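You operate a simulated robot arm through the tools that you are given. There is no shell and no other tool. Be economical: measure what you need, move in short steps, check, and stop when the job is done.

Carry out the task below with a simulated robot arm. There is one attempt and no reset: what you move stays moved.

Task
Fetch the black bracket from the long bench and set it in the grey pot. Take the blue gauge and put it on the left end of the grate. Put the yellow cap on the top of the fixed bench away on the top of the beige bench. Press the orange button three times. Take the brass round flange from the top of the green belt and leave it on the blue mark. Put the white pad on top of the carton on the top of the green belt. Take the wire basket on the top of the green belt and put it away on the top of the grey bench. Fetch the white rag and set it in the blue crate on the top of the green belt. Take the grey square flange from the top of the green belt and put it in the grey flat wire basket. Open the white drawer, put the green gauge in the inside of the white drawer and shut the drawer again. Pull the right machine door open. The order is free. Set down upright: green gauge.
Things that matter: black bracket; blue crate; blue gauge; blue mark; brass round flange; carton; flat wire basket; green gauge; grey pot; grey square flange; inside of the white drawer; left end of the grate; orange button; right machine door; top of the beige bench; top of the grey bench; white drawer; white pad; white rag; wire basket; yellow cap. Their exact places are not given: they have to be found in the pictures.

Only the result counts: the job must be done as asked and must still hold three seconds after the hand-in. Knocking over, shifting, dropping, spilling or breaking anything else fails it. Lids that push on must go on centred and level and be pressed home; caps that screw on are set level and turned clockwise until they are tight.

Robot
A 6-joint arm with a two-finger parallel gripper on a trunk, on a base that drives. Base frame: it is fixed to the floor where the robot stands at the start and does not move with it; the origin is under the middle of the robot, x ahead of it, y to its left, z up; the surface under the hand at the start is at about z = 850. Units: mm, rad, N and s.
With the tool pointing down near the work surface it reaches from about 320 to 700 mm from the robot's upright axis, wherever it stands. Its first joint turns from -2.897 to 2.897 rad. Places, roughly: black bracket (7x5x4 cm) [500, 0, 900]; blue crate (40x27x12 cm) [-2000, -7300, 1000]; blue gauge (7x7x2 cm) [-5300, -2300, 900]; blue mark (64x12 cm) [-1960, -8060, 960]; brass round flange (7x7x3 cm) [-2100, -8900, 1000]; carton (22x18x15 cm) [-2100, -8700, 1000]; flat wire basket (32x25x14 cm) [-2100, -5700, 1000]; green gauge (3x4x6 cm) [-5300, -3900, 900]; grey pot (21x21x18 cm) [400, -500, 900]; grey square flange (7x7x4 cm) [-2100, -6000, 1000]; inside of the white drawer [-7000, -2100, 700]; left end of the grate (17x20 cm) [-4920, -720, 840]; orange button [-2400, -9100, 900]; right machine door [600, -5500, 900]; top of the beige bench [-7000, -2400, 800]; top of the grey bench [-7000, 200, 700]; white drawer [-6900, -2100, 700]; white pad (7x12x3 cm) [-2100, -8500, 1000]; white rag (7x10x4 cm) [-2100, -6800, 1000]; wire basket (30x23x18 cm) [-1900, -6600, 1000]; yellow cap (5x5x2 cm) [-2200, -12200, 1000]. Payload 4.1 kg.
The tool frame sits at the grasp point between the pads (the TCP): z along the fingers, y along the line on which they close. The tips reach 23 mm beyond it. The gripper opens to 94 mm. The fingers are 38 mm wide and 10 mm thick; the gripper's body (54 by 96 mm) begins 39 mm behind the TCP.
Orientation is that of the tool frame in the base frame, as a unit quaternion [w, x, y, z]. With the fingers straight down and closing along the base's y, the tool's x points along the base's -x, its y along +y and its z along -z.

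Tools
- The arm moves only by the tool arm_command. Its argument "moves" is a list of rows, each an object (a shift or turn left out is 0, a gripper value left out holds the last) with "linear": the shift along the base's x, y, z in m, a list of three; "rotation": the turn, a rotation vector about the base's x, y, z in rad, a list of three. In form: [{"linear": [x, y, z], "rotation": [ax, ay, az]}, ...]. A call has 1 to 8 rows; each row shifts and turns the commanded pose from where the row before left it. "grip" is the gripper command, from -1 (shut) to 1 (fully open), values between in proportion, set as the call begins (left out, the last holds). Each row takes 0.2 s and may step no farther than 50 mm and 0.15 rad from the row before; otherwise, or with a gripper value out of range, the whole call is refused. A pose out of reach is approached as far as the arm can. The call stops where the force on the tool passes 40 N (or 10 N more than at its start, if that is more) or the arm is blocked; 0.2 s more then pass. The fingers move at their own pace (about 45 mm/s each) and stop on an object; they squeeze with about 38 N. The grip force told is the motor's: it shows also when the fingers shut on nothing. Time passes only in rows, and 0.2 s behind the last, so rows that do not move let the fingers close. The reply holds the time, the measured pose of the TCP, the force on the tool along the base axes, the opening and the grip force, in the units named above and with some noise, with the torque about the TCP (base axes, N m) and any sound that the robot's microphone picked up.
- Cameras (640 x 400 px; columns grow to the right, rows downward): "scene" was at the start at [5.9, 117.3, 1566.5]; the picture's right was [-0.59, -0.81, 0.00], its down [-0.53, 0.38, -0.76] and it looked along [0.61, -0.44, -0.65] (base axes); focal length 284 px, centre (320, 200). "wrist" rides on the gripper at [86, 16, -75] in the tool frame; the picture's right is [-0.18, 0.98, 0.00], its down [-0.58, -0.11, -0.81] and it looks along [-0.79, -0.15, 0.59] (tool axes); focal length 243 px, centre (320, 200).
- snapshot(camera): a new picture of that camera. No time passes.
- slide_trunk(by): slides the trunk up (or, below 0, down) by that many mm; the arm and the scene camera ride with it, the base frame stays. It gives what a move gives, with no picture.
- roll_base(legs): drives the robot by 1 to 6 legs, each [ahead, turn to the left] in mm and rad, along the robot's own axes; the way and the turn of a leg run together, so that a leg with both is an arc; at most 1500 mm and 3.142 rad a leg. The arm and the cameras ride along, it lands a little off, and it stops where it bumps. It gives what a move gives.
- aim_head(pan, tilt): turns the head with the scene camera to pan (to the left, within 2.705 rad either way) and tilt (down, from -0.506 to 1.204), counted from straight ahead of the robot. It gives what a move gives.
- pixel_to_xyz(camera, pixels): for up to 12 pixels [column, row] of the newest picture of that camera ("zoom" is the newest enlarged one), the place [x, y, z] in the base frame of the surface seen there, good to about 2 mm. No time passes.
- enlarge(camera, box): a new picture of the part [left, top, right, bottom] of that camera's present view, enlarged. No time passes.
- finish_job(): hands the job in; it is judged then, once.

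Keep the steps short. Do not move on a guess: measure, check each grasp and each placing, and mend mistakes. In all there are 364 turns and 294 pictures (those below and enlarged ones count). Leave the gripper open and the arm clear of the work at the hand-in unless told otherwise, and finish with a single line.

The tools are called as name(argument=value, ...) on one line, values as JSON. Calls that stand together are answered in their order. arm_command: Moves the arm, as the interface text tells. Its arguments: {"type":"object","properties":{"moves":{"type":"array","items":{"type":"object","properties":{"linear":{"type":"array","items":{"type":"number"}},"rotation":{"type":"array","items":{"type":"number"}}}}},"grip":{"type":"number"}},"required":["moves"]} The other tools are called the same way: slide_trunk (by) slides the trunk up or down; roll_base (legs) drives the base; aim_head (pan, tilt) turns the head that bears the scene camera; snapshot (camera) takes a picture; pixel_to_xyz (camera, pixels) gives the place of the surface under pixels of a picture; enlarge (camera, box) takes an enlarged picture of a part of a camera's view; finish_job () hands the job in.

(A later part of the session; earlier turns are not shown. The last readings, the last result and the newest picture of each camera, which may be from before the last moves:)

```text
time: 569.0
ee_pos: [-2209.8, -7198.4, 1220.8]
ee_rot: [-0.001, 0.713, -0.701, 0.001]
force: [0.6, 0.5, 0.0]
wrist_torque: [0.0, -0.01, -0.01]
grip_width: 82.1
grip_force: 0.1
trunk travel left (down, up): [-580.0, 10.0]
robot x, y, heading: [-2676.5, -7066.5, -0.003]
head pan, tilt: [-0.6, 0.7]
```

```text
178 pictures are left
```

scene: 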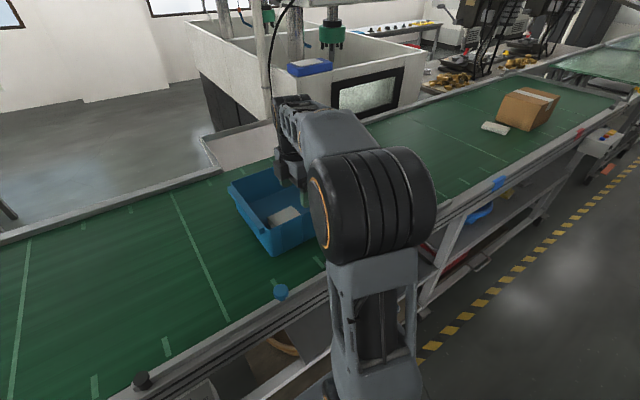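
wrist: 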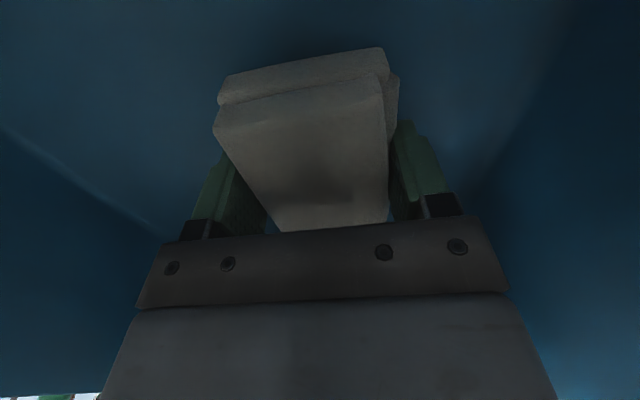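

The rag is in the crate. Next I'll drive south to y≈-8650 for the pad, carton, brass flange and button.

roll_base(legs=[[-350, 0], [0, -1.568], [800, 0], [790, 0], [0, 1.571]])

aim_head(pan=-0.1, tilt=0.55)

snapshot(camera="scene")

```text
time: 586.7
ee_pos: [-2583.6, -8800.9, 1220.7]
ee_rot: [-0.001, 0.708, -0.706, 0.001]
force: [0.0, 0.1, -0.3]
wrist_torque: [-0.03, -0.02, -0.05]
grip_width: 82.0
grip_force: 0.2
trunk travel left (down, up): [-580.0, 10.0]
robot x, y, heading: [-3053.9, -8654.8, -0.021]
head pan, tilt: [-0.6, 0.7]
```

```text
time: 587.6
ee_pos: [-2584.3, -8800.5, 1220.5]
ee_rot: [-0.001, 0.708, -0.707, 0.001]
force: [0.2, 0.6, 0.2]
wrist_torque: [-0.02, -0.01, 0.01]
grip_width: 82.4
grip_force: 0.1
trunk travel left (down, up): [-580.0, 10.0]
robot x, y, heading: [-3052.3, -8657.8, -0.023]
head pan, tilt: [-0.099, 0.55]
```

```text
177 pictures are left
```

scene: 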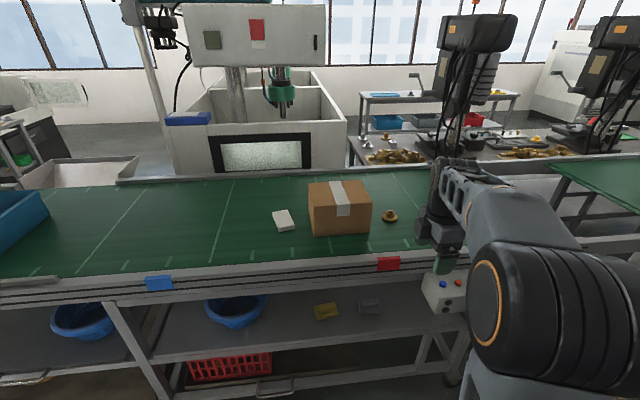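

A button box with blue and orange buttons is at (445,290). I'll enlarge and measure it.

enlarge(camera="scene", box=[370, 200, 530, 330])

pixel_to_xyz(camera="scene", pixels=[[459, 283], [442, 284], [447, 303], [430, 290], [450, 275], [391, 215], [160, 283], [283, 220], [340, 205], [340, 235], [388, 263], [100, 270]])

```text
3.08 times, centred on (450, 265) of scene
```

zoom: 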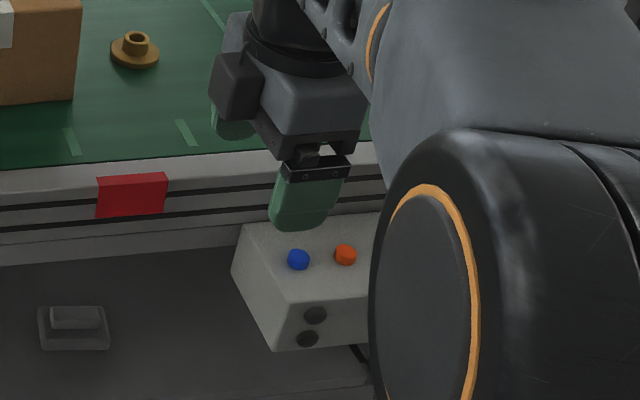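

```text
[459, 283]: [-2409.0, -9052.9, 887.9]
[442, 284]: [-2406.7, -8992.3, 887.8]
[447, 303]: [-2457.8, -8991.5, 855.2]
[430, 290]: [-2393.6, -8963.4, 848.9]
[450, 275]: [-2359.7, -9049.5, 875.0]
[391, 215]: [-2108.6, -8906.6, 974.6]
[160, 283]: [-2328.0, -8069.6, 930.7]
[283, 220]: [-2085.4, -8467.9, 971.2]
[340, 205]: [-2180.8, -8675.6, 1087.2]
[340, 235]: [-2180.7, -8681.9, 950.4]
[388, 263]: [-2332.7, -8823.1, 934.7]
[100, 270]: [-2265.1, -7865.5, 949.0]
```

The orange button is at (-2408,-9053), top z≈888. From x≈-2680, y≈-8670 I can reach the button, pad, carton and flange. I'll drive ahead 370 mm.

roll_base(legs=[[370, 0.02]])

aim_head(pan=-0.9, tilt=0.8)

snapshot(camera="scene")

```text
time: 589.9
ee_pos: [-2212.8, -8795.9, 1220.2]
ee_rot: [-0.001, 0.716, -0.698, 0.0]
force: [0.2, -0.3, 0.4]
wrist_torque: [0.03, 0.01, 0.01]
grip_width: 82.4
grip_force: 0.1
trunk travel left (down, up): [-580.0, 10.0]
robot x, y, heading: [-2685.6, -8661.0, 0.001]
head pan, tilt: [-0.099, 0.55]
```

```text
time: 591.1
ee_pos: [-2213.7, -8795.4, 1220.1]
ee_rot: [0.0, 0.716, -0.698, 0.001]
force: [0.6, 0.1, -0.7]
wrist_torque: [0.03, -0.02, 0.01]
grip_width: 82.6
grip_force: 0.1
trunk travel left (down, up): [-580.0, 10.0]
robot x, y, heading: [-2689.8, -8659.2, 0.0]
head pan, tilt: [-0.901, 0.799]
```

```text
175 pictures are left
```

scene: 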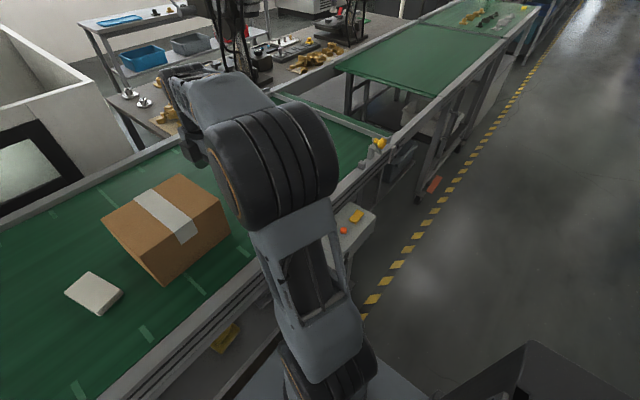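

enlarge(camera="scene", box=[320, 190, 400, 250])

pixel_to_xyz(camera="zoom", pixels=[[182, 298], [170, 320], [290, 195], [230, 250], [400, 200], [250, 350], [180, 310], [190, 305]])

```text
6.67 times, centred on (360, 220) of scene
```

zoom: 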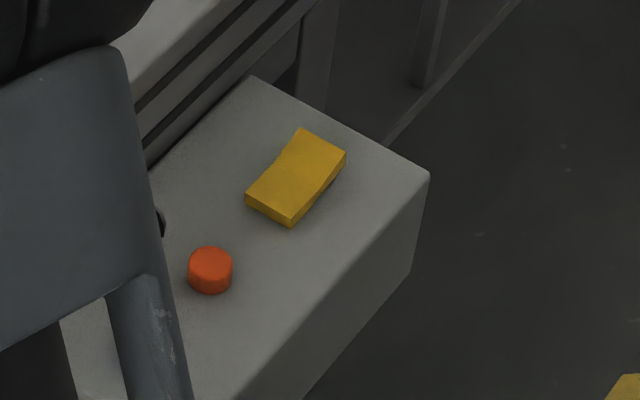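

```text
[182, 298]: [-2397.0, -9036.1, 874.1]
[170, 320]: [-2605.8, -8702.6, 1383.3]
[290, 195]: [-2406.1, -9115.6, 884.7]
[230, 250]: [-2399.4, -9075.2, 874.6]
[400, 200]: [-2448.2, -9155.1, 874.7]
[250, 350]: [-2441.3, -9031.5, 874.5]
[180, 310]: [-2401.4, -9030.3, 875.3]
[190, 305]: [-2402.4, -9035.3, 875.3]
```

I'll close the fingers and move above the orange button at (-2408,-9054).

arm_command(moves=[{"linear": [-0.0244, -0.0323, -0.026]}, {"linear": [-0.0244, -0.0323, -0.026]}, {"linear": [-0.0244, -0.0323, -0.026]}, {"linear": [-0.0244, -0.0323, -0.026]}, {"linear": [-0.0244, -0.0323, -0.026]}, {"linear": [-0.0244, -0.0323, -0.026]}, {"linear": [-0.0244, -0.0323, -0.026]}, {"linear": [-0.0244, -0.0323, -0.026]}], grip=-1)

snapshot(camera="wrist")

enlarge(camera="scene", box=[320, 190, 400, 250])

```text
time: 592.9
ee_pos: [-2410.4, -9054.8, 1011.4]
ee_rot: [0.001, 0.716, -0.698, 0.001]
force: [0.4, 0.0, 0.5]
wrist_torque: [-0.04, 0.01, 0.01]
grip_width: 0.0
grip_force: 38.3
trunk travel left (down, up): [-580.0, 10.0]
robot x, y, heading: [-2686.8, -8661.9, -0.002]
head pan, tilt: [-0.901, 0.799]
```

```text
173 pictures are left
```

wrist: 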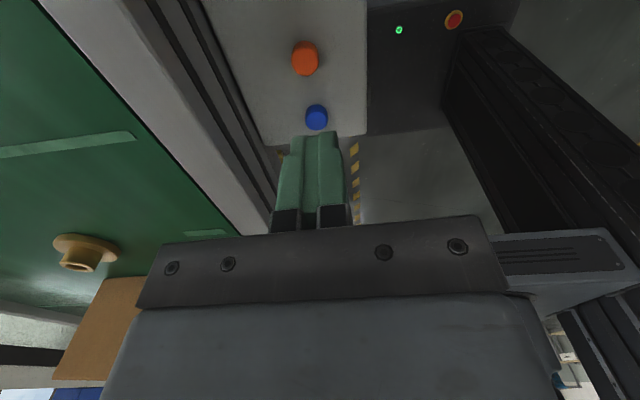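

```text
6.67 times, centred on (360, 220) of scene
```

zoom: 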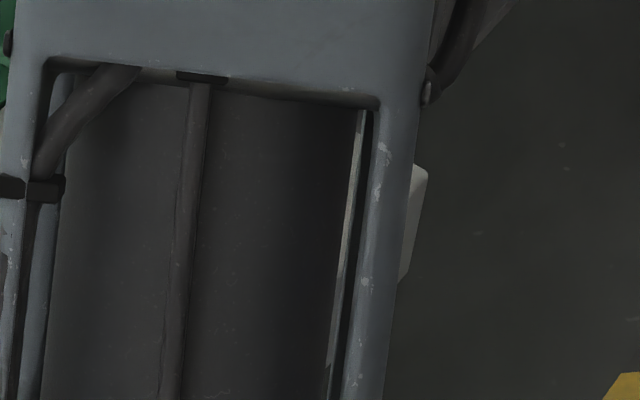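

pixel_to_xyz(camera="wrist", pixels=[[304, 62], [304, 52], [296, 60], [312, 60], [304, 70], [316, 115]])

```text
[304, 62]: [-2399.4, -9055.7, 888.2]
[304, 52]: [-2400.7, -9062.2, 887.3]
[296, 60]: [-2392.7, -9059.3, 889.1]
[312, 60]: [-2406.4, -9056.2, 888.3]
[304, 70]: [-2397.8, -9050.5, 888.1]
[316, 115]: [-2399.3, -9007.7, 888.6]
```

The button centre is (-2399.5,-9057), top z 888. I'll shift +11 mm in x and lower to just above it.

arm_command(moves=[{"linear": [0.011, -0.002, -0.04]}, {"linear": [0, 0, -0.04]}, {"linear": [0, 0, -0.013]}, {}])

snapshot(camera="wrist")

```text
time: 593.9
ee_pos: [-2398.3, -9055.5, 919.5]
ee_rot: [-0.001, 0.716, -0.698, 0.001]
force: [0.3, 0.5, -0.7]
wrist_torque: [0.0, -0.01, -0.03]
grip_width: 0.2
grip_force: 37.8
trunk travel left (down, up): [-580.0, 10.0]
robot x, y, heading: [-2687.6, -8660.9, -0.0]
head pan, tilt: [-0.901, 0.799]
```

```text
171 pictures are left
```

wrist: 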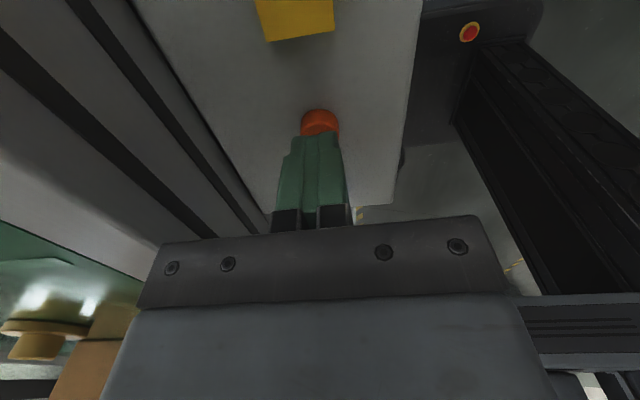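

The fingertips are over the orange button. First press: step down and watch the force and sound.

arm_command(moves=[{"linear": [0, 0, -0.007]}, {"linear": [0, 0, -0.003]}, {"linear": [0, 0, -0.002]}, {}])

```text
time: 594.9
ee_pos: [-2398.7, -9055.6, 907.6]
ee_rot: [0.0, 0.716, -0.698, 0.001]
force: [-1.9, 0.8, 0.9]
wrist_torque: [0.03, -0.02, -0.03]
grip_width: 0.0
grip_force: 38.5
trunk travel left (down, up): [-580.0, 10.0]
robot x, y, heading: [-2688.0, -8664.7, 0.001]
head pan, tilt: [-0.901, 0.799]
heard: click
```

Heard one click, so press 1 is done. I'll lift to release, then press again.

arm_command(moves=[{"linear": [0, 0, 0.008]}, {"linear": [0, 0, 0.008]}, {}, {}])

arm_command(moves=[{"linear": [0, 0, -0.008]}, {"linear": [0, 0, -0.004]}, {"linear": [0, 0, -0.004]}, {}])

arm_command(moves=[{"linear": [0, 0, 0.008]}, {"linear": [0, 0, 0.008]}, {}, {}])

```text
time: 595.9
ee_pos: [-2397.8, -9054.9, 924.4]
ee_rot: [0.0, 0.716, -0.698, 0.001]
force: [0.0, -0.2, 0.4]
wrist_torque: [-0.02, 0.01, 0.02]
grip_width: 0.1
grip_force: 38.3
trunk travel left (down, up): [-580.0, 10.0]
robot x, y, heading: [-2685.4, -8662.9, 0.001]
head pan, tilt: [-0.901, 0.799]
```

```text
time: 596.9
ee_pos: [-2398.0, -9055.3, 907.8]
ee_rot: [-0.001, 0.716, -0.698, 0.001]
force: [-0.1, 1.3, 1.5]
wrist_torque: [0.03, 0.0, -0.05]
grip_width: 0.0
grip_force: 38.1
trunk travel left (down, up): [-580.0, 10.0]
robot x, y, heading: [-2686.9, -8658.9, 0.001]
head pan, tilt: [-0.901, 0.799]
heard: click
```

```text
time: 597.9
ee_pos: [-2397.8, -9054.8, 923.4]
ee_rot: [-0.001, 0.716, -0.698, 0.001]
force: [-0.5, -0.1, 0.7]
wrist_torque: [0.02, -0.01, 0.04]
grip_width: 0.0
grip_force: 38.2
trunk travel left (down, up): [-580.0, 10.0]
robot x, y, heading: [-2685.3, -8660.2, 0.003]
head pan, tilt: [-0.901, 0.799]
```

Two clicks so far. Third press, then I'll lift well clear.

arm_command(moves=[{"linear": [0, 0, -0.008]}, {"linear": [0, 0, -0.004]}, {"linear": [0, 0, -0.004]}, {}])

arm_command(moves=[{"linear": [0, 0, 0.02]}, {"linear": [0, 0, 0.045]}, {"linear": [0, 0.01, 0.045]}, {"linear": [0.02, 0.01, 0.04]}, {"linear": [0.03, 0.03, 0.02]}, {"linear": [0.03, 0.035, 0]}, {"linear": [0.03, 0.035, 0]}])

```text
time: 598.9
ee_pos: [-2398.6, -9055.4, 907.2]
ee_rot: [0.0, 0.716, -0.698, 0.001]
force: [1.4, 0.9, 3.3]
wrist_torque: [-0.05, -0.03, -0.01]
grip_width: 0.1
grip_force: 38.0
trunk travel left (down, up): [-580.0, 10.0]
robot x, y, heading: [-2688.2, -8661.7, 0.0]
head pan, tilt: [-0.901, 0.799]
heard: click
```

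```text
time: 600.5
ee_pos: [-2289.5, -8933.0, 1076.7]
ee_rot: [0.0, 0.717, -0.698, 0.001]
force: [0.1, -0.3, -0.6]
wrist_torque: [0.03, -0.03, 0.01]
grip_width: 0.0
grip_force: 37.8
trunk travel left (down, up): [-580.0, 10.0]
robot x, y, heading: [-2684.4, -8659.8, -0.006]
head pan, tilt: [-0.901, 0.799]
```

Three clicks. Now the pad and carton: I'll look at them with the arm off to the right.

aim_head(pan=0.15, tilt=0.75)

snapshot(camera="scene")

```text
time: 601.8
ee_pos: [-2289.7, -8932.9, 1077.5]
ee_rot: [-0.001, 0.716, -0.698, 0.001]
force: [1.1, -0.9, 0.0]
wrist_torque: [-0.04, 0.01, -0.01]
grip_width: 0.2
grip_force: 37.4
trunk travel left (down, up): [-580.0, 10.0]
robot x, y, heading: [-2685.6, -8661.4, 0.007]
head pan, tilt: [0.15, 0.75]
```

```text
170 pictures are left
```

scene: 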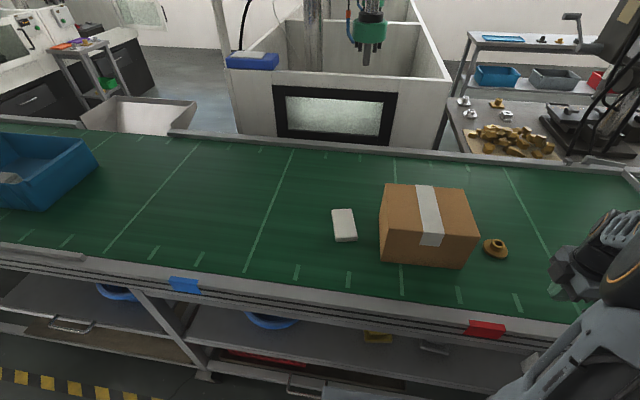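

enlarge(camera="scene", box=[310, 165, 530, 305])

pixel_to_xyz(camera="scene", pixels=[[332, 210], [351, 208], [357, 240], [336, 241], [386, 186], [465, 190], [477, 236], [381, 228], [495, 243], [155, 252], [198, 258], [185, 284]])

```text
2.86 times, centred on (420, 235) of scene
```

zoom: 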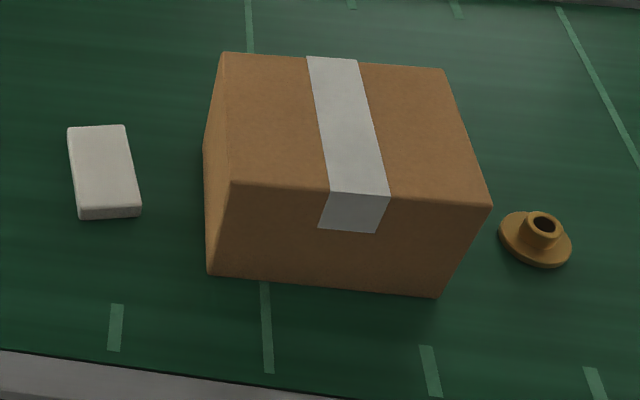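

```text
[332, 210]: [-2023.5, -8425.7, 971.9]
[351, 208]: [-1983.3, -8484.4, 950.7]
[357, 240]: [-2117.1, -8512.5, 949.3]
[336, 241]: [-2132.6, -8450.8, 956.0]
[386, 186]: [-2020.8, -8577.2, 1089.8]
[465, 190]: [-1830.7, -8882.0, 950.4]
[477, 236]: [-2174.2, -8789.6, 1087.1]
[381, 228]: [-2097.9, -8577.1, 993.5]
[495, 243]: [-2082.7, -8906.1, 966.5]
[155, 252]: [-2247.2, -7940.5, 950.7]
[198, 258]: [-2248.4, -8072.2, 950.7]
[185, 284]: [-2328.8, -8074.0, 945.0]
```

pixel_to_xyz(camera="zoom", pixels=[[72, 132], [120, 130], [134, 200], [82, 205], [100, 165], [225, 58], [440, 72], [484, 200], [235, 178], [350, 130], [535, 225], [545, 262]])

pixel_to_xyz(camera="scene", pixels=[[171, 281], [199, 285], [240, 150], [100, 225], [480, 240], [508, 250], [492, 260]])

```text
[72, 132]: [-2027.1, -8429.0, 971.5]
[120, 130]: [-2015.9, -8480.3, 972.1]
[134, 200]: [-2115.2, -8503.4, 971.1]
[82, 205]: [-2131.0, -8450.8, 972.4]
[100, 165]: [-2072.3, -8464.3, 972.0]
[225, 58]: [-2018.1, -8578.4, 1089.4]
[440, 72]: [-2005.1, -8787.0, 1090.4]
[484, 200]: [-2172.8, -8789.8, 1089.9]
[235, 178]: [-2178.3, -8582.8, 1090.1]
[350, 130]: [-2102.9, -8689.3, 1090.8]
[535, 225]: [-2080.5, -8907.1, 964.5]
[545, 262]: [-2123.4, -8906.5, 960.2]
```

```text
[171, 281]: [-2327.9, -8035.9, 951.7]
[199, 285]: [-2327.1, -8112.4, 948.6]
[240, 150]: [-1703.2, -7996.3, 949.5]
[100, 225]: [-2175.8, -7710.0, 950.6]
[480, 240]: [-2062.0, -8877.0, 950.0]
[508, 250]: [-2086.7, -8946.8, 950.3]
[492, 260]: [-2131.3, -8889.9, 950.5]
```

Pad centre is (-2072,-8466), turned about 0.21 rad, top z 972. The carton top is z 1090, centred near (-2095,-8684). I'll raise the arm, swing round to the pad's side, and turn the tool -1.38.

arm_command(moves=[{"linear": [0, 0.01, 0.045]}, {"linear": [0, 0.03, 0.035], "rotation": [0, 0, -0.138]}, {"linear": [0, 0.045, 0], "rotation": [0, 0, -0.138]}, {"linear": [0, 0.045, 0], "rotation": [0, 0, -0.138]}, {"linear": [0, 0.045, 0], "rotation": [0, 0, -0.138]}, {"linear": [0, 0.045, 0], "rotation": [0, 0, -0.138]}, {"linear": [0, 0.045, 0], "rotation": [0, 0, -0.138]}, {"linear": [0, 0.045, 0], "rotation": [0, 0, -0.138]}], grip=1)

arm_command(moves=[{"linear": [0.01, 0.045, 0], "rotation": [0, 0, -0.138]}, {"linear": [0.01, 0.045, 0], "rotation": [0, 0, -0.138]}, {"linear": [0.02, 0.04, 0], "rotation": [0, 0, -0.14]}, {"linear": [0.035, 0.028, 0]}, {"linear": [0.045, 0, -0.02]}, {"linear": [0.045, 0, -0.02]}, {"linear": [0.045, 0, -0.02]}, {"linear": [0.008, 0, -0.03]}])

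snapshot(camera="wrist")

```text
time: 603.6
ee_pos: [-2289.1, -8623.1, 1158.0]
ee_rot: [0.0, -0.309, 0.951, -0.001]
force: [0.7, -0.2, -0.1]
wrist_torque: [0.02, 0.01, 0.02]
grip_width: 93.9
grip_force: 0.1
trunk travel left (down, up): [-580.0, 10.0]
robot x, y, heading: [-2690.2, -8662.0, -0.001]
head pan, tilt: [0.15, 0.75]
```

```text
time: 605.4
ee_pos: [-2069.5, -8466.4, 1066.3]
ee_rot: [0.0, -0.107, 0.994, -0.002]
force: [-0.1, 0.4, -0.4]
wrist_torque: [-0.04, -0.01, -0.04]
grip_width: 93.9
grip_force: 0.1
trunk travel left (down, up): [-580.0, 10.0]
robot x, y, heading: [-2686.5, -8661.8, 0.0]
head pan, tilt: [0.15, 0.75]
```

```text
168 pictures are left
```

wrist: 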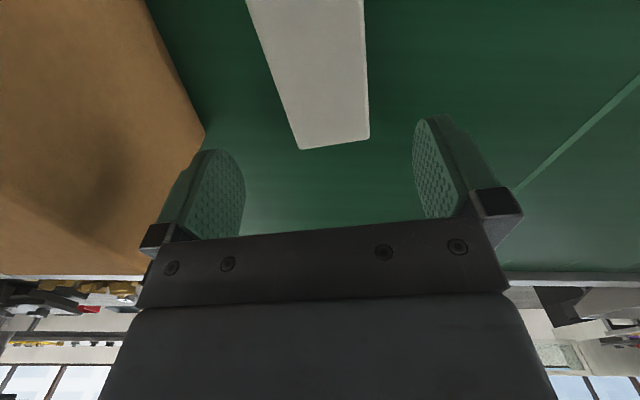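

It's centred (pad columns 275–366 at row 78). I'll lower to z≈976 and grip.

arm_command(moves=[{"linear": [0, 0, -0.045]}, {"linear": [0, 0, -0.03]}, {"linear": [0, 0, -0.0155]}, {}])

arm_command(moves=[{}, {}, {}, {}], grip=-1)

arm_command(moves=[{"linear": [0, 0, 0.04]}, {"linear": [0, 0, 0.045]}, {"linear": [0, 0, 0.045]}, {"linear": [0, 0, 0.045]}, {"linear": [0, 0, 0.01]}])

snapshot(camera="wrist")

```text
time: 606.4
ee_pos: [-2067.2, -8467.3, 975.3]
ee_rot: [0.0, -0.106, 0.994, -0.002]
force: [0.1, 0.6, 0.5]
wrist_torque: [-0.01, -0.03, -0.03]
grip_width: 94.1
grip_force: 0.0
trunk travel left (down, up): [-580.0, 10.0]
robot x, y, heading: [-2686.2, -8659.8, -0.007]
head pan, tilt: [0.15, 0.75]
```

```text
time: 607.4
ee_pos: [-2068.4, -8469.2, 975.7]
ee_rot: [0.0, -0.107, 0.994, 0.0]
force: [0.2, -0.7, -0.4]
wrist_torque: [0.0, 0.03, 0.0]
grip_width: 65.0
grip_force: 38.0
trunk travel left (down, up): [-580.0, 10.0]
robot x, y, heading: [-2681.4, -8658.2, 0.001]
head pan, tilt: [0.15, 0.75]
```

```text
time: 608.6
ee_pos: [-2070.7, -8466.4, 1162.2]
ee_rot: [-0.001, -0.107, 0.994, -0.001]
force: [0.5, 0.3, -0.1]
wrist_torque: [0.0, 0.0, -0.01]
grip_width: 64.9
grip_force: 38.0
trunk travel left (down, up): [-580.0, 10.0]
robot x, y, heading: [-2684.2, -8660.6, -0.003]
head pan, tilt: [0.15, 0.75]
```

```text
167 pictures are left
```

wrist: 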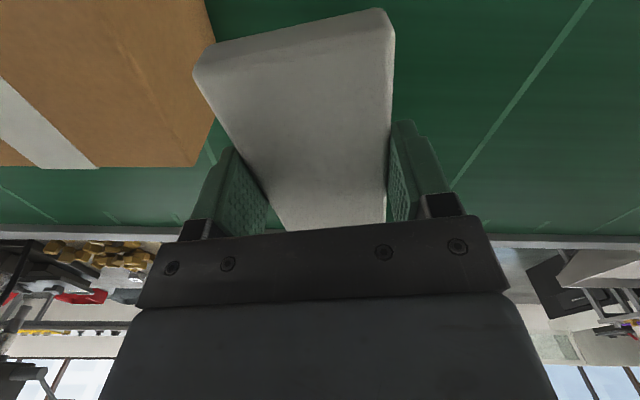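

Pad held. I'll move over the carton's centre, squaring by -0.21.

arm_command(moves=[{"linear": [-0.005, -0.0436, 0], "rotation": [0, 0, -0.042]}, {"linear": [-0.005, -0.0436, 0], "rotation": [0, 0, -0.042]}, {"linear": [-0.005, -0.0436, 0], "rotation": [0, 0, -0.042]}, {"linear": [-0.005, -0.0436, 0], "rotation": [0, 0, -0.042]}, {"linear": [-0.006, -0.0436, 0], "rotation": [0, 0, -0.042]}, {"linear": [0, 0, -0.03]}, {}])

snapshot(camera="scene")

```text
time: 610.2
ee_pos: [-2096.7, -8685.1, 1131.2]
ee_rot: [0.0, -0.002, 1.0, -0.001]
force: [0.2, 0.1, -1.1]
wrist_torque: [-0.01, -0.01, -0.01]
grip_width: 64.6
grip_force: 38.1
trunk travel left (down, up): [-580.0, 10.0]
robot x, y, heading: [-2682.2, -8659.8, -0.0]
head pan, tilt: [0.15, 0.75]
```

```text
166 pictures are left
```

scene: 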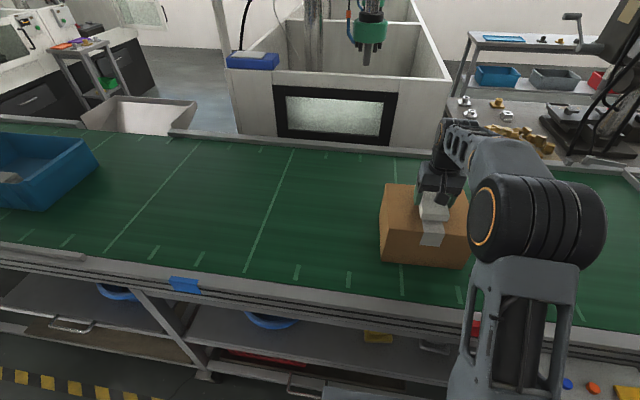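

arm_command(moves=[{"linear": [0, 0, -0.011]}, {"linear": [0, 0, -0.002]}, {"linear": [0, 0, -0.002]}, {}])

```text
time: 611.2
ee_pos: [-2096.1, -8685.0, 1117.4]
ee_rot: [-0.001, -0.001, 1.0, -0.001]
force: [-0.6, 0.2, 0.0]
wrist_torque: [0.01, -0.03, -0.03]
grip_width: 64.6
grip_force: 38.7
trunk travel left (down, up): [-580.0, 10.0]
robot x, y, heading: [-2686.0, -8660.2, 0.001]
head pan, tilt: [0.15, 0.75]
```

arm_command(moves=[{"linear": [0, 0, -0.0015]}, {"linear": [0, 0, -0.001]}, {}])

```text
time: 612.0
ee_pos: [-2096.4, -8684.7, 1114.2]
ee_rot: [0.0, -0.002, 1.0, -0.001]
force: [1.9, -0.8, 3.9]
wrist_torque: [0.01, 0.06, 0.03]
grip_width: 64.9
grip_force: 38.1
trunk travel left (down, up): [-580.0, 10.0]
robot x, y, heading: [-2684.3, -8663.8, 0.002]
head pan, tilt: [0.15, 0.75]
```

The pad is resting on the carton. I'll open and rise straight up, then check.

arm_command(moves=[{}, {}], grip=0.8)

arm_command(moves=[{"linear": [0, 0, 0.03]}, {"linear": [0, 0, 0.04]}, {"linear": [0, 0, 0.03]}, {"linear": [-0.04, -0.02, 0.01]}, {"linear": [-0.04, -0.025, 0.01]}, {"linear": [-0.03, -0.03, 0]}, {"linear": [-0.02, -0.04, 0]}, {"linear": [-0.02, -0.04, 0]}])

snapshot(camera="scene")

```text
time: 612.6
ee_pos: [-2097.2, -8685.9, 1113.6]
ee_rot: [-0.001, -0.001, 1.0, -0.001]
force: [-0.5, -0.6, 0.4]
wrist_torque: [0.01, -0.01, 0.01]
grip_width: 84.6
grip_force: 0.0
trunk travel left (down, up): [-580.0, 10.0]
robot x, y, heading: [-2685.5, -8658.7, -0.006]
head pan, tilt: [0.15, 0.75]
```

```text
time: 614.4
ee_pos: [-2248.0, -8839.8, 1233.7]
ee_rot: [0.0, -0.001, 1.0, -0.001]
force: [-1.0, -0.4, -0.8]
wrist_torque: [0.0, 0.04, 0.02]
grip_width: 84.6
grip_force: 0.0
trunk travel left (down, up): [-580.0, 10.0]
robot x, y, heading: [-2684.0, -8659.4, -0.002]
head pan, tilt: [0.15, 0.75]
```

```text
165 pictures are left
```

scene: 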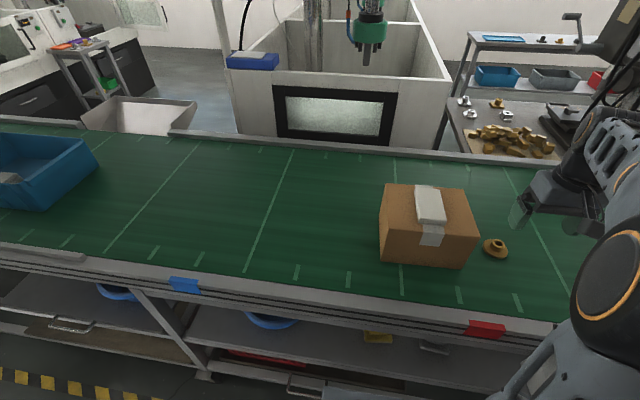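

The pad lies on the carton. Now the brass flange at (495,248): enlarge and measure.

enlarge(camera="scene", box=[465, 225, 529, 265])

pixel_to_xyz(camera="zoom", pixels=[[190, 200], [445, 235], [340, 330], [290, 135], [320, 160], [320, 130], [320, 195], [270, 165], [380, 165]])

```text
10.00 times, centred on (497, 245) of scene
```

zoom: 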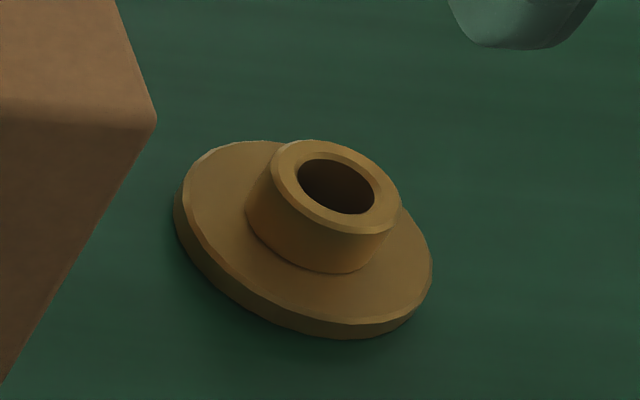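

```text
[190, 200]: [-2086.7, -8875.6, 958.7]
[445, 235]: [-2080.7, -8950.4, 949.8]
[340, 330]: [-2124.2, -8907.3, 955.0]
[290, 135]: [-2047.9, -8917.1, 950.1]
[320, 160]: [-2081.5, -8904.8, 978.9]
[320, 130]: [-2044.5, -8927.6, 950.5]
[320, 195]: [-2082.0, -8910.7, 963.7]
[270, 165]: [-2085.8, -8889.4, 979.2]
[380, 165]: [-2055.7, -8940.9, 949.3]
```

The boss is about centred at (-2091,-8907), top z 979. I'll move above it, staying clear of the carton.

arm_command(moves=[{"linear": [0.01, -0.04, -0.01]}, {"linear": [0.02, -0.027, -0.02]}, {"linear": [0.032, 0, -0.03]}, {"linear": [0.032, 0, -0.03]}, {"linear": [0.032, 0, -0.03]}, {"linear": [0.031, 0, -0.03]}, {"linear": [0, 0, -0.02]}, {}], grip=0.7)

snapshot(camera="wrist")

```text
time: 616.2
ee_pos: [-2088.8, -8906.4, 1063.6]
ee_rot: [0.0, -0.002, 1.0, -0.001]
force: [-0.1, 0.0, -0.2]
wrist_torque: [0.01, 0.02, 0.01]
grip_width: 79.9
grip_force: 0.0
trunk travel left (down, up): [-580.0, 10.0]
robot x, y, heading: [-2685.3, -8663.4, -0.001]
head pan, tilt: [0.15, 0.75]
```

```text
163 pictures are left
```

wrist: 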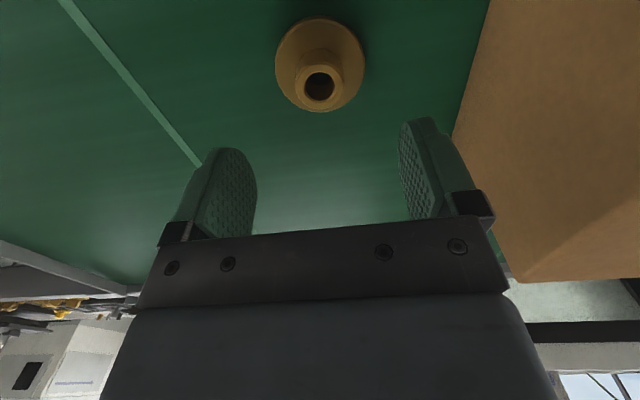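

The boss (320,85) is exactly on the grip axis. I'll lower to z≈983.5 and close.

arm_command(moves=[{"linear": [0, 0, -0.045]}, {"linear": [0, 0, -0.035]}, {}])

arm_command(moves=[{}, {}, {}, {}, {}], grip=-1)

arm_command(moves=[{"linear": [0, 0, 0.04]}, {"linear": [0, -0.01, 0.045]}, {"linear": [0, -0.01, 0.045]}, {"linear": [-0.02, -0.01, 0.04]}, {"linear": [-0.045, 0, 0.01]}, {"linear": [-0.045, 0, 0.01]}, {"linear": [-0.04, 0, 0]}])

snapshot(camera="wrist")

```text
time: 617.0
ee_pos: [-2091.5, -8905.6, 982.1]
ee_rot: [-0.001, -0.002, 1.0, -0.002]
force: [-0.4, 0.4, 0.1]
wrist_torque: [-0.01, 0.01, -0.03]
grip_width: 80.0
grip_force: 0.1
trunk travel left (down, up): [-580.0, 10.0]
robot x, y, heading: [-2685.0, -8660.7, -0.006]
head pan, tilt: [0.15, 0.75]
```

```text
time: 618.2
ee_pos: [-2091.7, -8908.2, 982.2]
ee_rot: [-0.002, -0.001, 1.0, -0.001]
force: [0.1, -0.9, 0.6]
wrist_torque: [0.01, 0.02, 0.02]
grip_width: 64.5
grip_force: 37.9
trunk travel left (down, up): [-580.0, 10.0]
robot x, y, heading: [-2688.7, -8661.7, -0.0]
head pan, tilt: [0.15, 0.75]
```

```text
time: 619.8
ee_pos: [-2240.0, -8936.5, 1171.0]
ee_rot: [0.001, -0.001, 1.0, -0.002]
force: [0.1, -0.4, -3.2]
wrist_torque: [-0.03, -0.03, 0.0]
grip_width: 64.5
grip_force: 38.2
trunk travel left (down, up): [-580.0, 10.0]
robot x, y, heading: [-2684.4, -8663.5, -0.0]
head pan, tilt: [0.15, 0.75]
```

```text
162 pictures are left
```

wrist: 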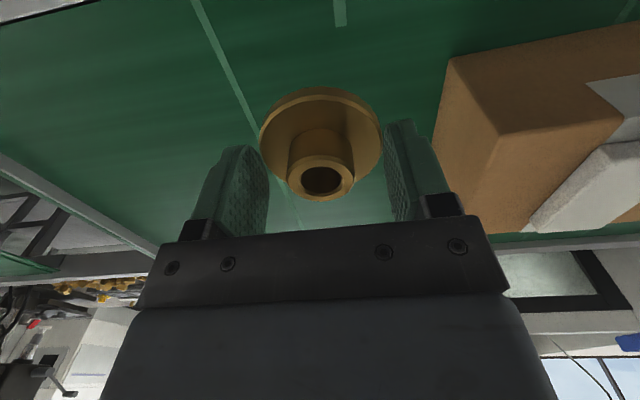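

The fingers actually caught the disc's rim by the very tips (64.5 mm), which is marginal for driving. I'll set it back on the belt here and regrip lower.

arm_command(moves=[{"linear": [0.04, 0, -0.01]}, {"linear": [0.04, 0, -0.03]}, {"linear": [0, 0, -0.045]}, {"linear": [0, 0, -0.045]}, {"linear": [0, 0, -0.045]}, {"linear": [0, 0, -0.011]}, {}])

arm_command(moves=[{"linear": [0, 0, -0.0015]}, {}])

```text
time: 621.4
ee_pos: [-2159.8, -8936.7, 987.6]
ee_rot: [-0.001, -0.001, 1.0, -0.001]
force: [0.1, 0.1, -3.2]
wrist_torque: [0.03, 0.03, 0.05]
grip_width: 64.3
grip_force: 38.0
trunk travel left (down, up): [-580.0, 10.0]
robot x, y, heading: [-2683.6, -8661.5, 0.002]
head pan, tilt: [0.15, 0.75]
```

```text
time: 622.0
ee_pos: [-2158.4, -8937.2, 987.2]
ee_rot: [0.0, -0.002, 1.0, -0.001]
force: [-0.1, -0.6, -3.6]
wrist_torque: [-0.01, 0.04, 0.0]
grip_width: 64.4
grip_force: 37.7
trunk travel left (down, up): [-580.0, 10.0]
robot x, y, heading: [-2684.5, -8660.6, 0.001]
head pan, tilt: [0.15, 0.75]
```

arm_command(moves=[{"linear": [0, 0, -0.003]}, {"linear": [0, 0, -0.002]}, {}])

```text
time: 622.8
ee_pos: [-2159.9, -8937.4, 983.2]
ee_rot: [-0.001, -0.002, 1.0, -0.001]
force: [-0.2, 0.9, -0.5]
wrist_torque: [0.03, 0.06, -0.02]
grip_width: 64.4
grip_force: 37.6
trunk travel left (down, up): [-580.0, 10.0]
robot x, y, heading: [-2683.8, -8658.7, -0.0]
head pan, tilt: [0.15, 0.75]
```

It's on the belt. I'll open, lower to z≈975, and regrip the disc fully.

arm_command(moves=[{}, {}], grip=0.85)

arm_command(moves=[{"linear": [0, 0, -0.006]}, {}])

snapshot(camera="wrist")

arm_command(moves=[{}, {}, {}], grip=-1)

arm_command(moves=[{"linear": [0, 0, 0.04]}, {"linear": [0, -0.005, 0.045]}, {"linear": [0, -0.005, 0.045]}, {"linear": [-0.02, 0, 0.04]}, {"linear": [-0.04, 0, 0.02]}, {"linear": [-0.02, 0, 0.02]}])

snapshot(camera="wrist")

```text
time: 623.4
ee_pos: [-2159.4, -8937.0, 981.8]
ee_rot: [0.0, -0.002, 1.0, -0.002]
force: [-0.2, 0.7, -0.2]
wrist_torque: [0.0, -0.01, 0.01]
grip_width: 87.1
grip_force: 0.0
trunk travel left (down, up): [-580.0, 10.0]
robot x, y, heading: [-2687.2, -8659.6, 0.002]
head pan, tilt: [0.15, 0.75]
```

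```text
time: 624.0
ee_pos: [-2161.2, -8936.6, 976.1]
ee_rot: [0.0, -0.002, 1.0, 0.0]
force: [-0.1, -0.6, 0.3]
wrist_torque: [-0.02, 0.01, 0.02]
grip_width: 87.2
grip_force: 0.0
trunk travel left (down, up): [-580.0, 10.0]
robot x, y, heading: [-2688.0, -8662.2, 0.002]
head pan, tilt: [0.15, 0.75]
```

```text
161 pictures are left
```

wrist: 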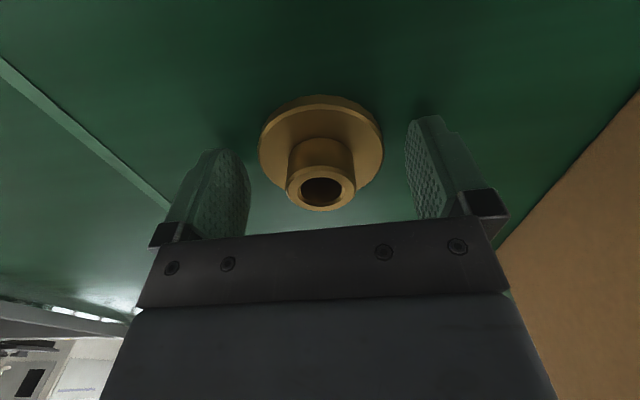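

```text
time: 624.8
ee_pos: [-2159.2, -8937.1, 977.0]
ee_rot: [0.0, -0.002, 1.0, -0.001]
force: [-0.1, 0.8, 0.2]
wrist_torque: [-0.01, 0.02, -0.07]
grip_width: 64.4
grip_force: 37.6
trunk travel left (down, up): [-580.0, 10.0]
robot x, y, heading: [-2684.0, -8658.8, -0.0]
head pan, tilt: [0.15, 0.75]
```

```text
time: 626.2
ee_pos: [-2241.6, -8946.9, 1186.6]
ee_rot: [-0.001, -0.001, 1.0, 0.0]
force: [0.2, -0.1, -2.8]
wrist_torque: [0.01, -0.01, 0.01]
grip_width: 64.1
grip_force: 37.9
trunk travel left (down, up): [-580.0, 10.0]
robot x, y, heading: [-2683.3, -8663.0, -0.001]
head pan, tilt: [0.15, 0.75]
```

```text
160 pictures are left
```

wrist: 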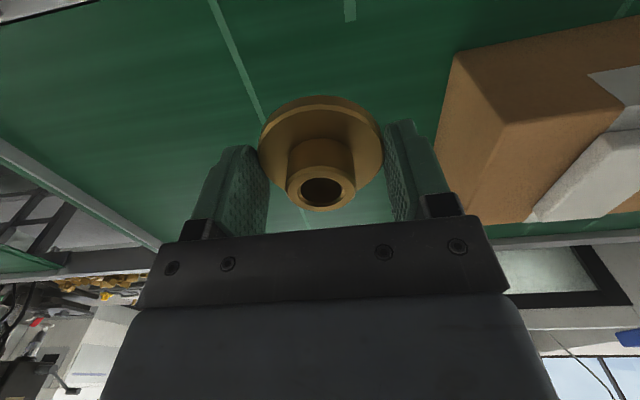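

The disc is well held now. I'll drive north to y≈-8090 for the blue mark.

roll_base(legs=[[-280, 0], [0, 1.571], [570, 0], [0, -1.571], [290, 0]])

aim_head(pan=0.1, tilt=0.75)

snapshot(camera="scene")

```text
time: 640.3
ee_pos: [-2243.1, -8374.5, 1187.6]
ee_rot: [-0.001, -0.01, 1.0, -0.001]
force: [0.2, -0.2, -3.5]
wrist_torque: [-0.01, -0.01, 0.0]
grip_width: 64.3
grip_force: 37.6
trunk travel left (down, up): [-580.0, 10.0]
robot x, y, heading: [-2691.2, -8093.5, 0.015]
head pan, tilt: [0.15, 0.75]
```

```text
time: 640.9
ee_pos: [-2241.8, -8374.7, 1186.9]
ee_rot: [-0.001, -0.009, 1.0, 0.0]
force: [-0.2, 0.3, -3.4]
wrist_torque: [0.01, 0.03, -0.02]
grip_width: 64.3
grip_force: 38.0
trunk travel left (down, up): [-580.0, 10.0]
robot x, y, heading: [-2690.2, -8098.3, 0.021]
head pan, tilt: [0.099, 0.75]
```

```text
159 pictures are left
```

scene: 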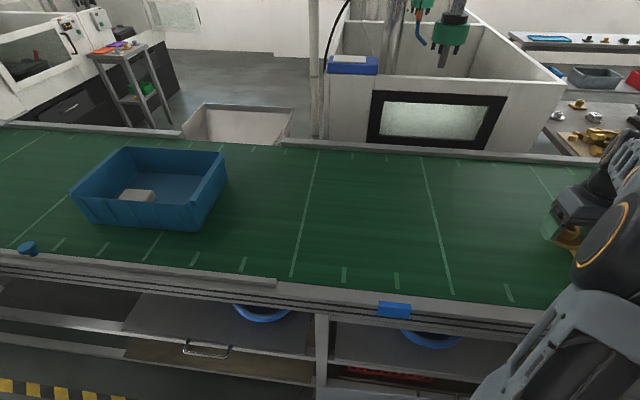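

The blue tag (394,309) marks the strip across the belt, at y≈-8036 to -8112. I'll take the flange to (-2105,-8066).

arm_command(moves=[{"linear": [0.017, 0.0386, -0.01]}, {"linear": [0.017, 0.0386, -0.01]}, {"linear": [0.017, 0.0386, -0.01]}, {"linear": [0.017, 0.0386, -0.01]}, {"linear": [0.017, 0.0386, -0.01]}, {"linear": [0.017, 0.0386, -0.01]}, {"linear": [0.017, 0.0386, -0.01]}, {"linear": [0.017, 0.0386, -0.01]}])

arm_command(moves=[{"linear": [0, 0, -0.045]}, {"linear": [0, 0, -0.045]}, {"linear": [0, 0, -0.03]}, {"linear": [0, 0, -0.006]}, {}])

snapshot(camera="scene")

```text
time: 642.7
ee_pos: [-2104.9, -8060.2, 1109.5]
ee_rot: [-0.001, -0.009, 1.0, -0.001]
force: [0.1, -0.8, -3.8]
wrist_torque: [0.01, -0.01, -0.01]
grip_width: 64.3
grip_force: 37.8
trunk travel left (down, up): [-580.0, 10.0]
robot x, y, heading: [-2689.4, -8097.9, 0.014]
head pan, tilt: [0.099, 0.75]
```

```text
time: 643.9
ee_pos: [-2106.5, -8066.2, 981.5]
ee_rot: [-0.001, -0.009, 1.0, -0.001]
force: [-0.1, -0.8, -2.7]
wrist_torque: [0.01, 0.0, -0.04]
grip_width: 64.2
grip_force: 38.6
trunk travel left (down, up): [-580.0, 10.0]
robot x, y, heading: [-2687.6, -8097.6, 0.018]
head pan, tilt: [0.099, 0.75]
```

```text
158 pictures are left
```

scene: 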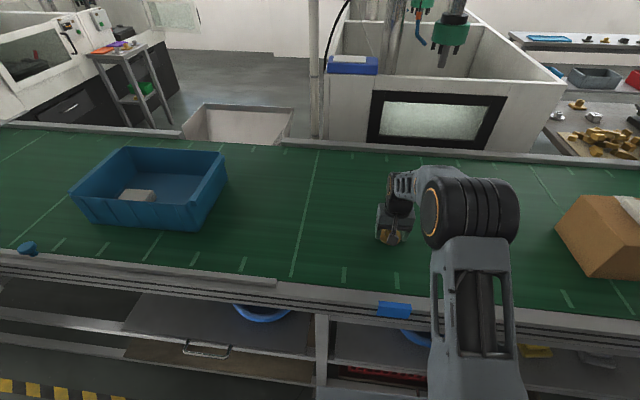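

arm_command(moves=[{"linear": [0, 0, -0.003]}, {"linear": [0, 0, -0.0015]}, {}])

arm_command(moves=[{"linear": [0, 0, -0.0012]}, {}])

```text
time: 644.7
ee_pos: [-2106.0, -8064.5, 975.6]
ee_rot: [0.0, -0.009, 1.0, 0.0]
force: [-0.4, 0.3, -3.7]
wrist_torque: [-0.02, 0.0, 0.0]
grip_width: 64.2
grip_force: 38.4
trunk travel left (down, up): [-580.0, 10.0]
robot x, y, heading: [-2689.0, -8094.7, 0.015]
head pan, tilt: [0.099, 0.75]
```

```text
time: 645.3
ee_pos: [-2107.4, -8064.5, 975.5]
ee_rot: [0.0, -0.01, 1.0, -0.001]
force: [-1.0, 1.0, 5.1]
wrist_torque: [0.1, 0.28, -0.02]
grip_width: 64.4
grip_force: 37.8
trunk travel left (down, up): [-580.0, 10.0]
robot x, y, heading: [-2690.3, -8095.0, 0.017]
head pan, tilt: [0.099, 0.75]
```

It's in contact. I'll open and rise.

arm_command(moves=[{}, {}], grip=0.8)

arm_command(moves=[{"linear": [0, 0, 0.04]}, {"linear": [0, 0, 0.045]}, {"linear": [0, 0, 0.045]}, {"linear": [-0.03, 0, 0.04]}, {"linear": [-0.04, 0, 0.02]}, {"linear": [-0.04, 0, 0.02]}, {"linear": [-0.04, -0.02, 0]}, {"linear": [0, -0.05, 0]}])

snapshot(camera="scene")

```text
time: 645.9
ee_pos: [-2106.8, -8065.5, 975.4]
ee_rot: [-0.001, -0.009, 1.0, -0.001]
force: [0.5, -0.1, -0.4]
wrist_torque: [-0.01, -0.03, -0.02]
grip_width: 84.6
grip_force: 0.1
trunk travel left (down, up): [-580.0, 10.0]
robot x, y, heading: [-2693.3, -8094.8, 0.012]
head pan, tilt: [0.099, 0.75]
```

```text
time: 647.7
ee_pos: [-2258.6, -8137.2, 1181.3]
ee_rot: [-0.001, -0.009, 1.0, -0.001]
force: [-0.2, -0.6, -0.5]
wrist_torque: [0.01, 0.0, 0.0]
grip_width: 84.6
grip_force: 0.1
trunk travel left (down, up): [-580.0, 10.0]
robot x, y, heading: [-2694.4, -8096.5, 0.017]
head pan, tilt: [0.099, 0.75]
```

```text
157 pictures are left
```

scene: 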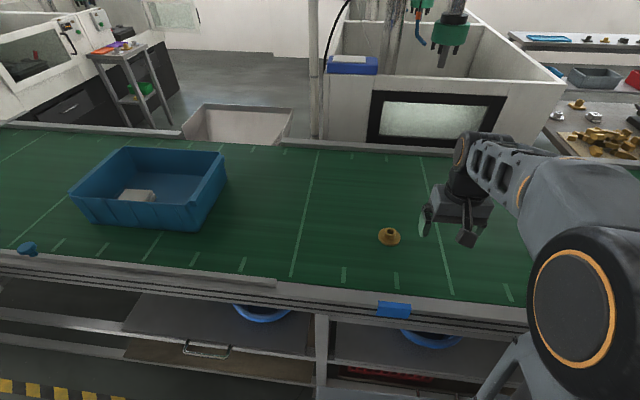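

The flange is on the mark. Now the yellow cap at about (-2200,-12200). I'll back out and drive south, looking ahead first.

roll_base(legs=[[-450, 0], [0, -1.587], [1200, 0]])

aim_head(pan=0.1, tilt=0.35)

snapshot(camera="scene")

```text
time: 659.9
ee_pos: [-3213.9, -9712.2, 1182.7]
ee_rot: [-0.001, 0.71, 0.704, 0.0]
force: [0.8, 0.4, 0.5]
wrist_torque: [0.03, 0.0, -0.01]
grip_width: 84.6
grip_force: 0.1
trunk travel left (down, up): [-580.0, 10.0]
robot x, y, heading: [-3163.7, -9282.2, -1.584]
head pan, tilt: [0.099, 0.75]
```

```text
time: 660.8
ee_pos: [-3214.6, -9712.3, 1182.1]
ee_rot: [-0.001, 0.711, 0.703, -0.001]
force: [-0.5, 0.7, 0.0]
wrist_torque: [0.01, -0.04, -0.01]
grip_width: 84.5
grip_force: 0.0
trunk travel left (down, up): [-580.0, 10.0]
robot x, y, heading: [-3157.3, -9281.3, -1.583]
head pan, tilt: [0.099, 0.351]
```

```text
156 pictures are left
```

scene: 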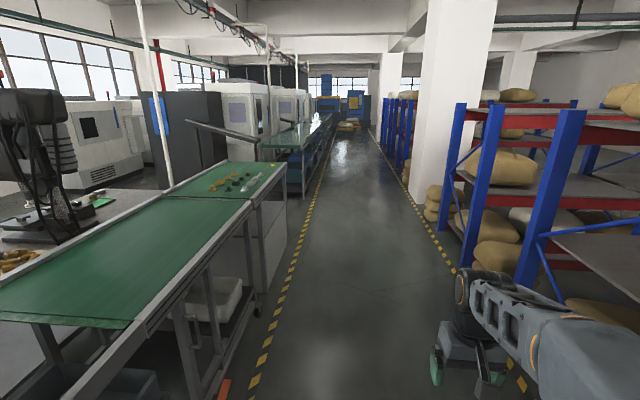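

Items lie on the green-topped table at the far end of this belt, near (240,180). I'll measure it.

enlarge(camera="scene", box=[170, 120, 330, 220])

pixel_to_xyz(camera="scene", pixels=[[225, 182], [250, 182], [240, 195], [265, 175], [250, 205], [200, 215], [300, 140], [290, 165], [275, 260], [260, 330]])

```text
4.00 times, centred on (250, 170) of scene
```

zoom: 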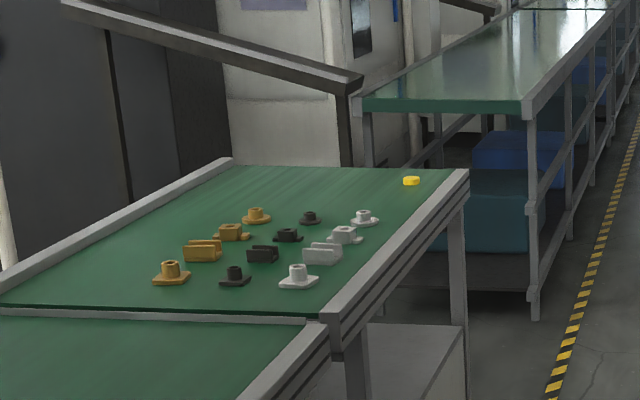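

```text
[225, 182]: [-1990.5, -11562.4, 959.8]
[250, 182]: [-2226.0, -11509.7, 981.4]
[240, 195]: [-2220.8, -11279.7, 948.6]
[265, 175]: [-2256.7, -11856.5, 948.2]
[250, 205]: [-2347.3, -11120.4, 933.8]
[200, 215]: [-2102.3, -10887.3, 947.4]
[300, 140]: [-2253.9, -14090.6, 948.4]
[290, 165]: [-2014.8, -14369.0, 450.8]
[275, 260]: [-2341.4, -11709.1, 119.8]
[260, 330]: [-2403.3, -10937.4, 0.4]
```

The yellow cap is at the bench's far end, zoom (411,181). I'll drive down to y≈-12130 and face it.

roll_base(legs=[[1430, 0], [1420, 0], [0, 1.584]])

aim_head(pan=0.0, tilt=0.55)

snapshot(camera="scene")

```text
time: 678.3
ee_pos: [-2747.0, -12171.8, 1182.2]
ee_rot: [0.0, -0.001, 1.0, -0.001]
force: [-0.6, -0.1, -0.5]
wrist_torque: [0.01, 0.02, -0.03]
grip_width: 84.6
grip_force: 0.1
trunk travel left (down, up): [-580.0, 10.0]
robot x, y, heading: [-3177.7, -12127.1, -0.003]
head pan, tilt: [0.099, 0.351]
```

```text
time: 679.0
ee_pos: [-2748.4, -12171.7, 1181.3]
ee_rot: [0.0, -0.001, 1.0, -0.002]
force: [-0.6, -0.2, -1.0]
wrist_torque: [0.01, 0.04, 0.04]
grip_width: 84.5
grip_force: 0.1
trunk travel left (down, up): [-580.0, 10.0]
robot x, y, heading: [-3181.5, -12124.0, -0.003]
head pan, tilt: [0.0, 0.55]
```

```text
154 pictures are left
```

scene: 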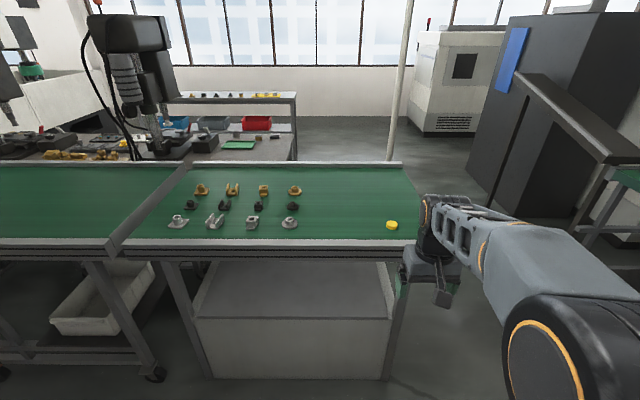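

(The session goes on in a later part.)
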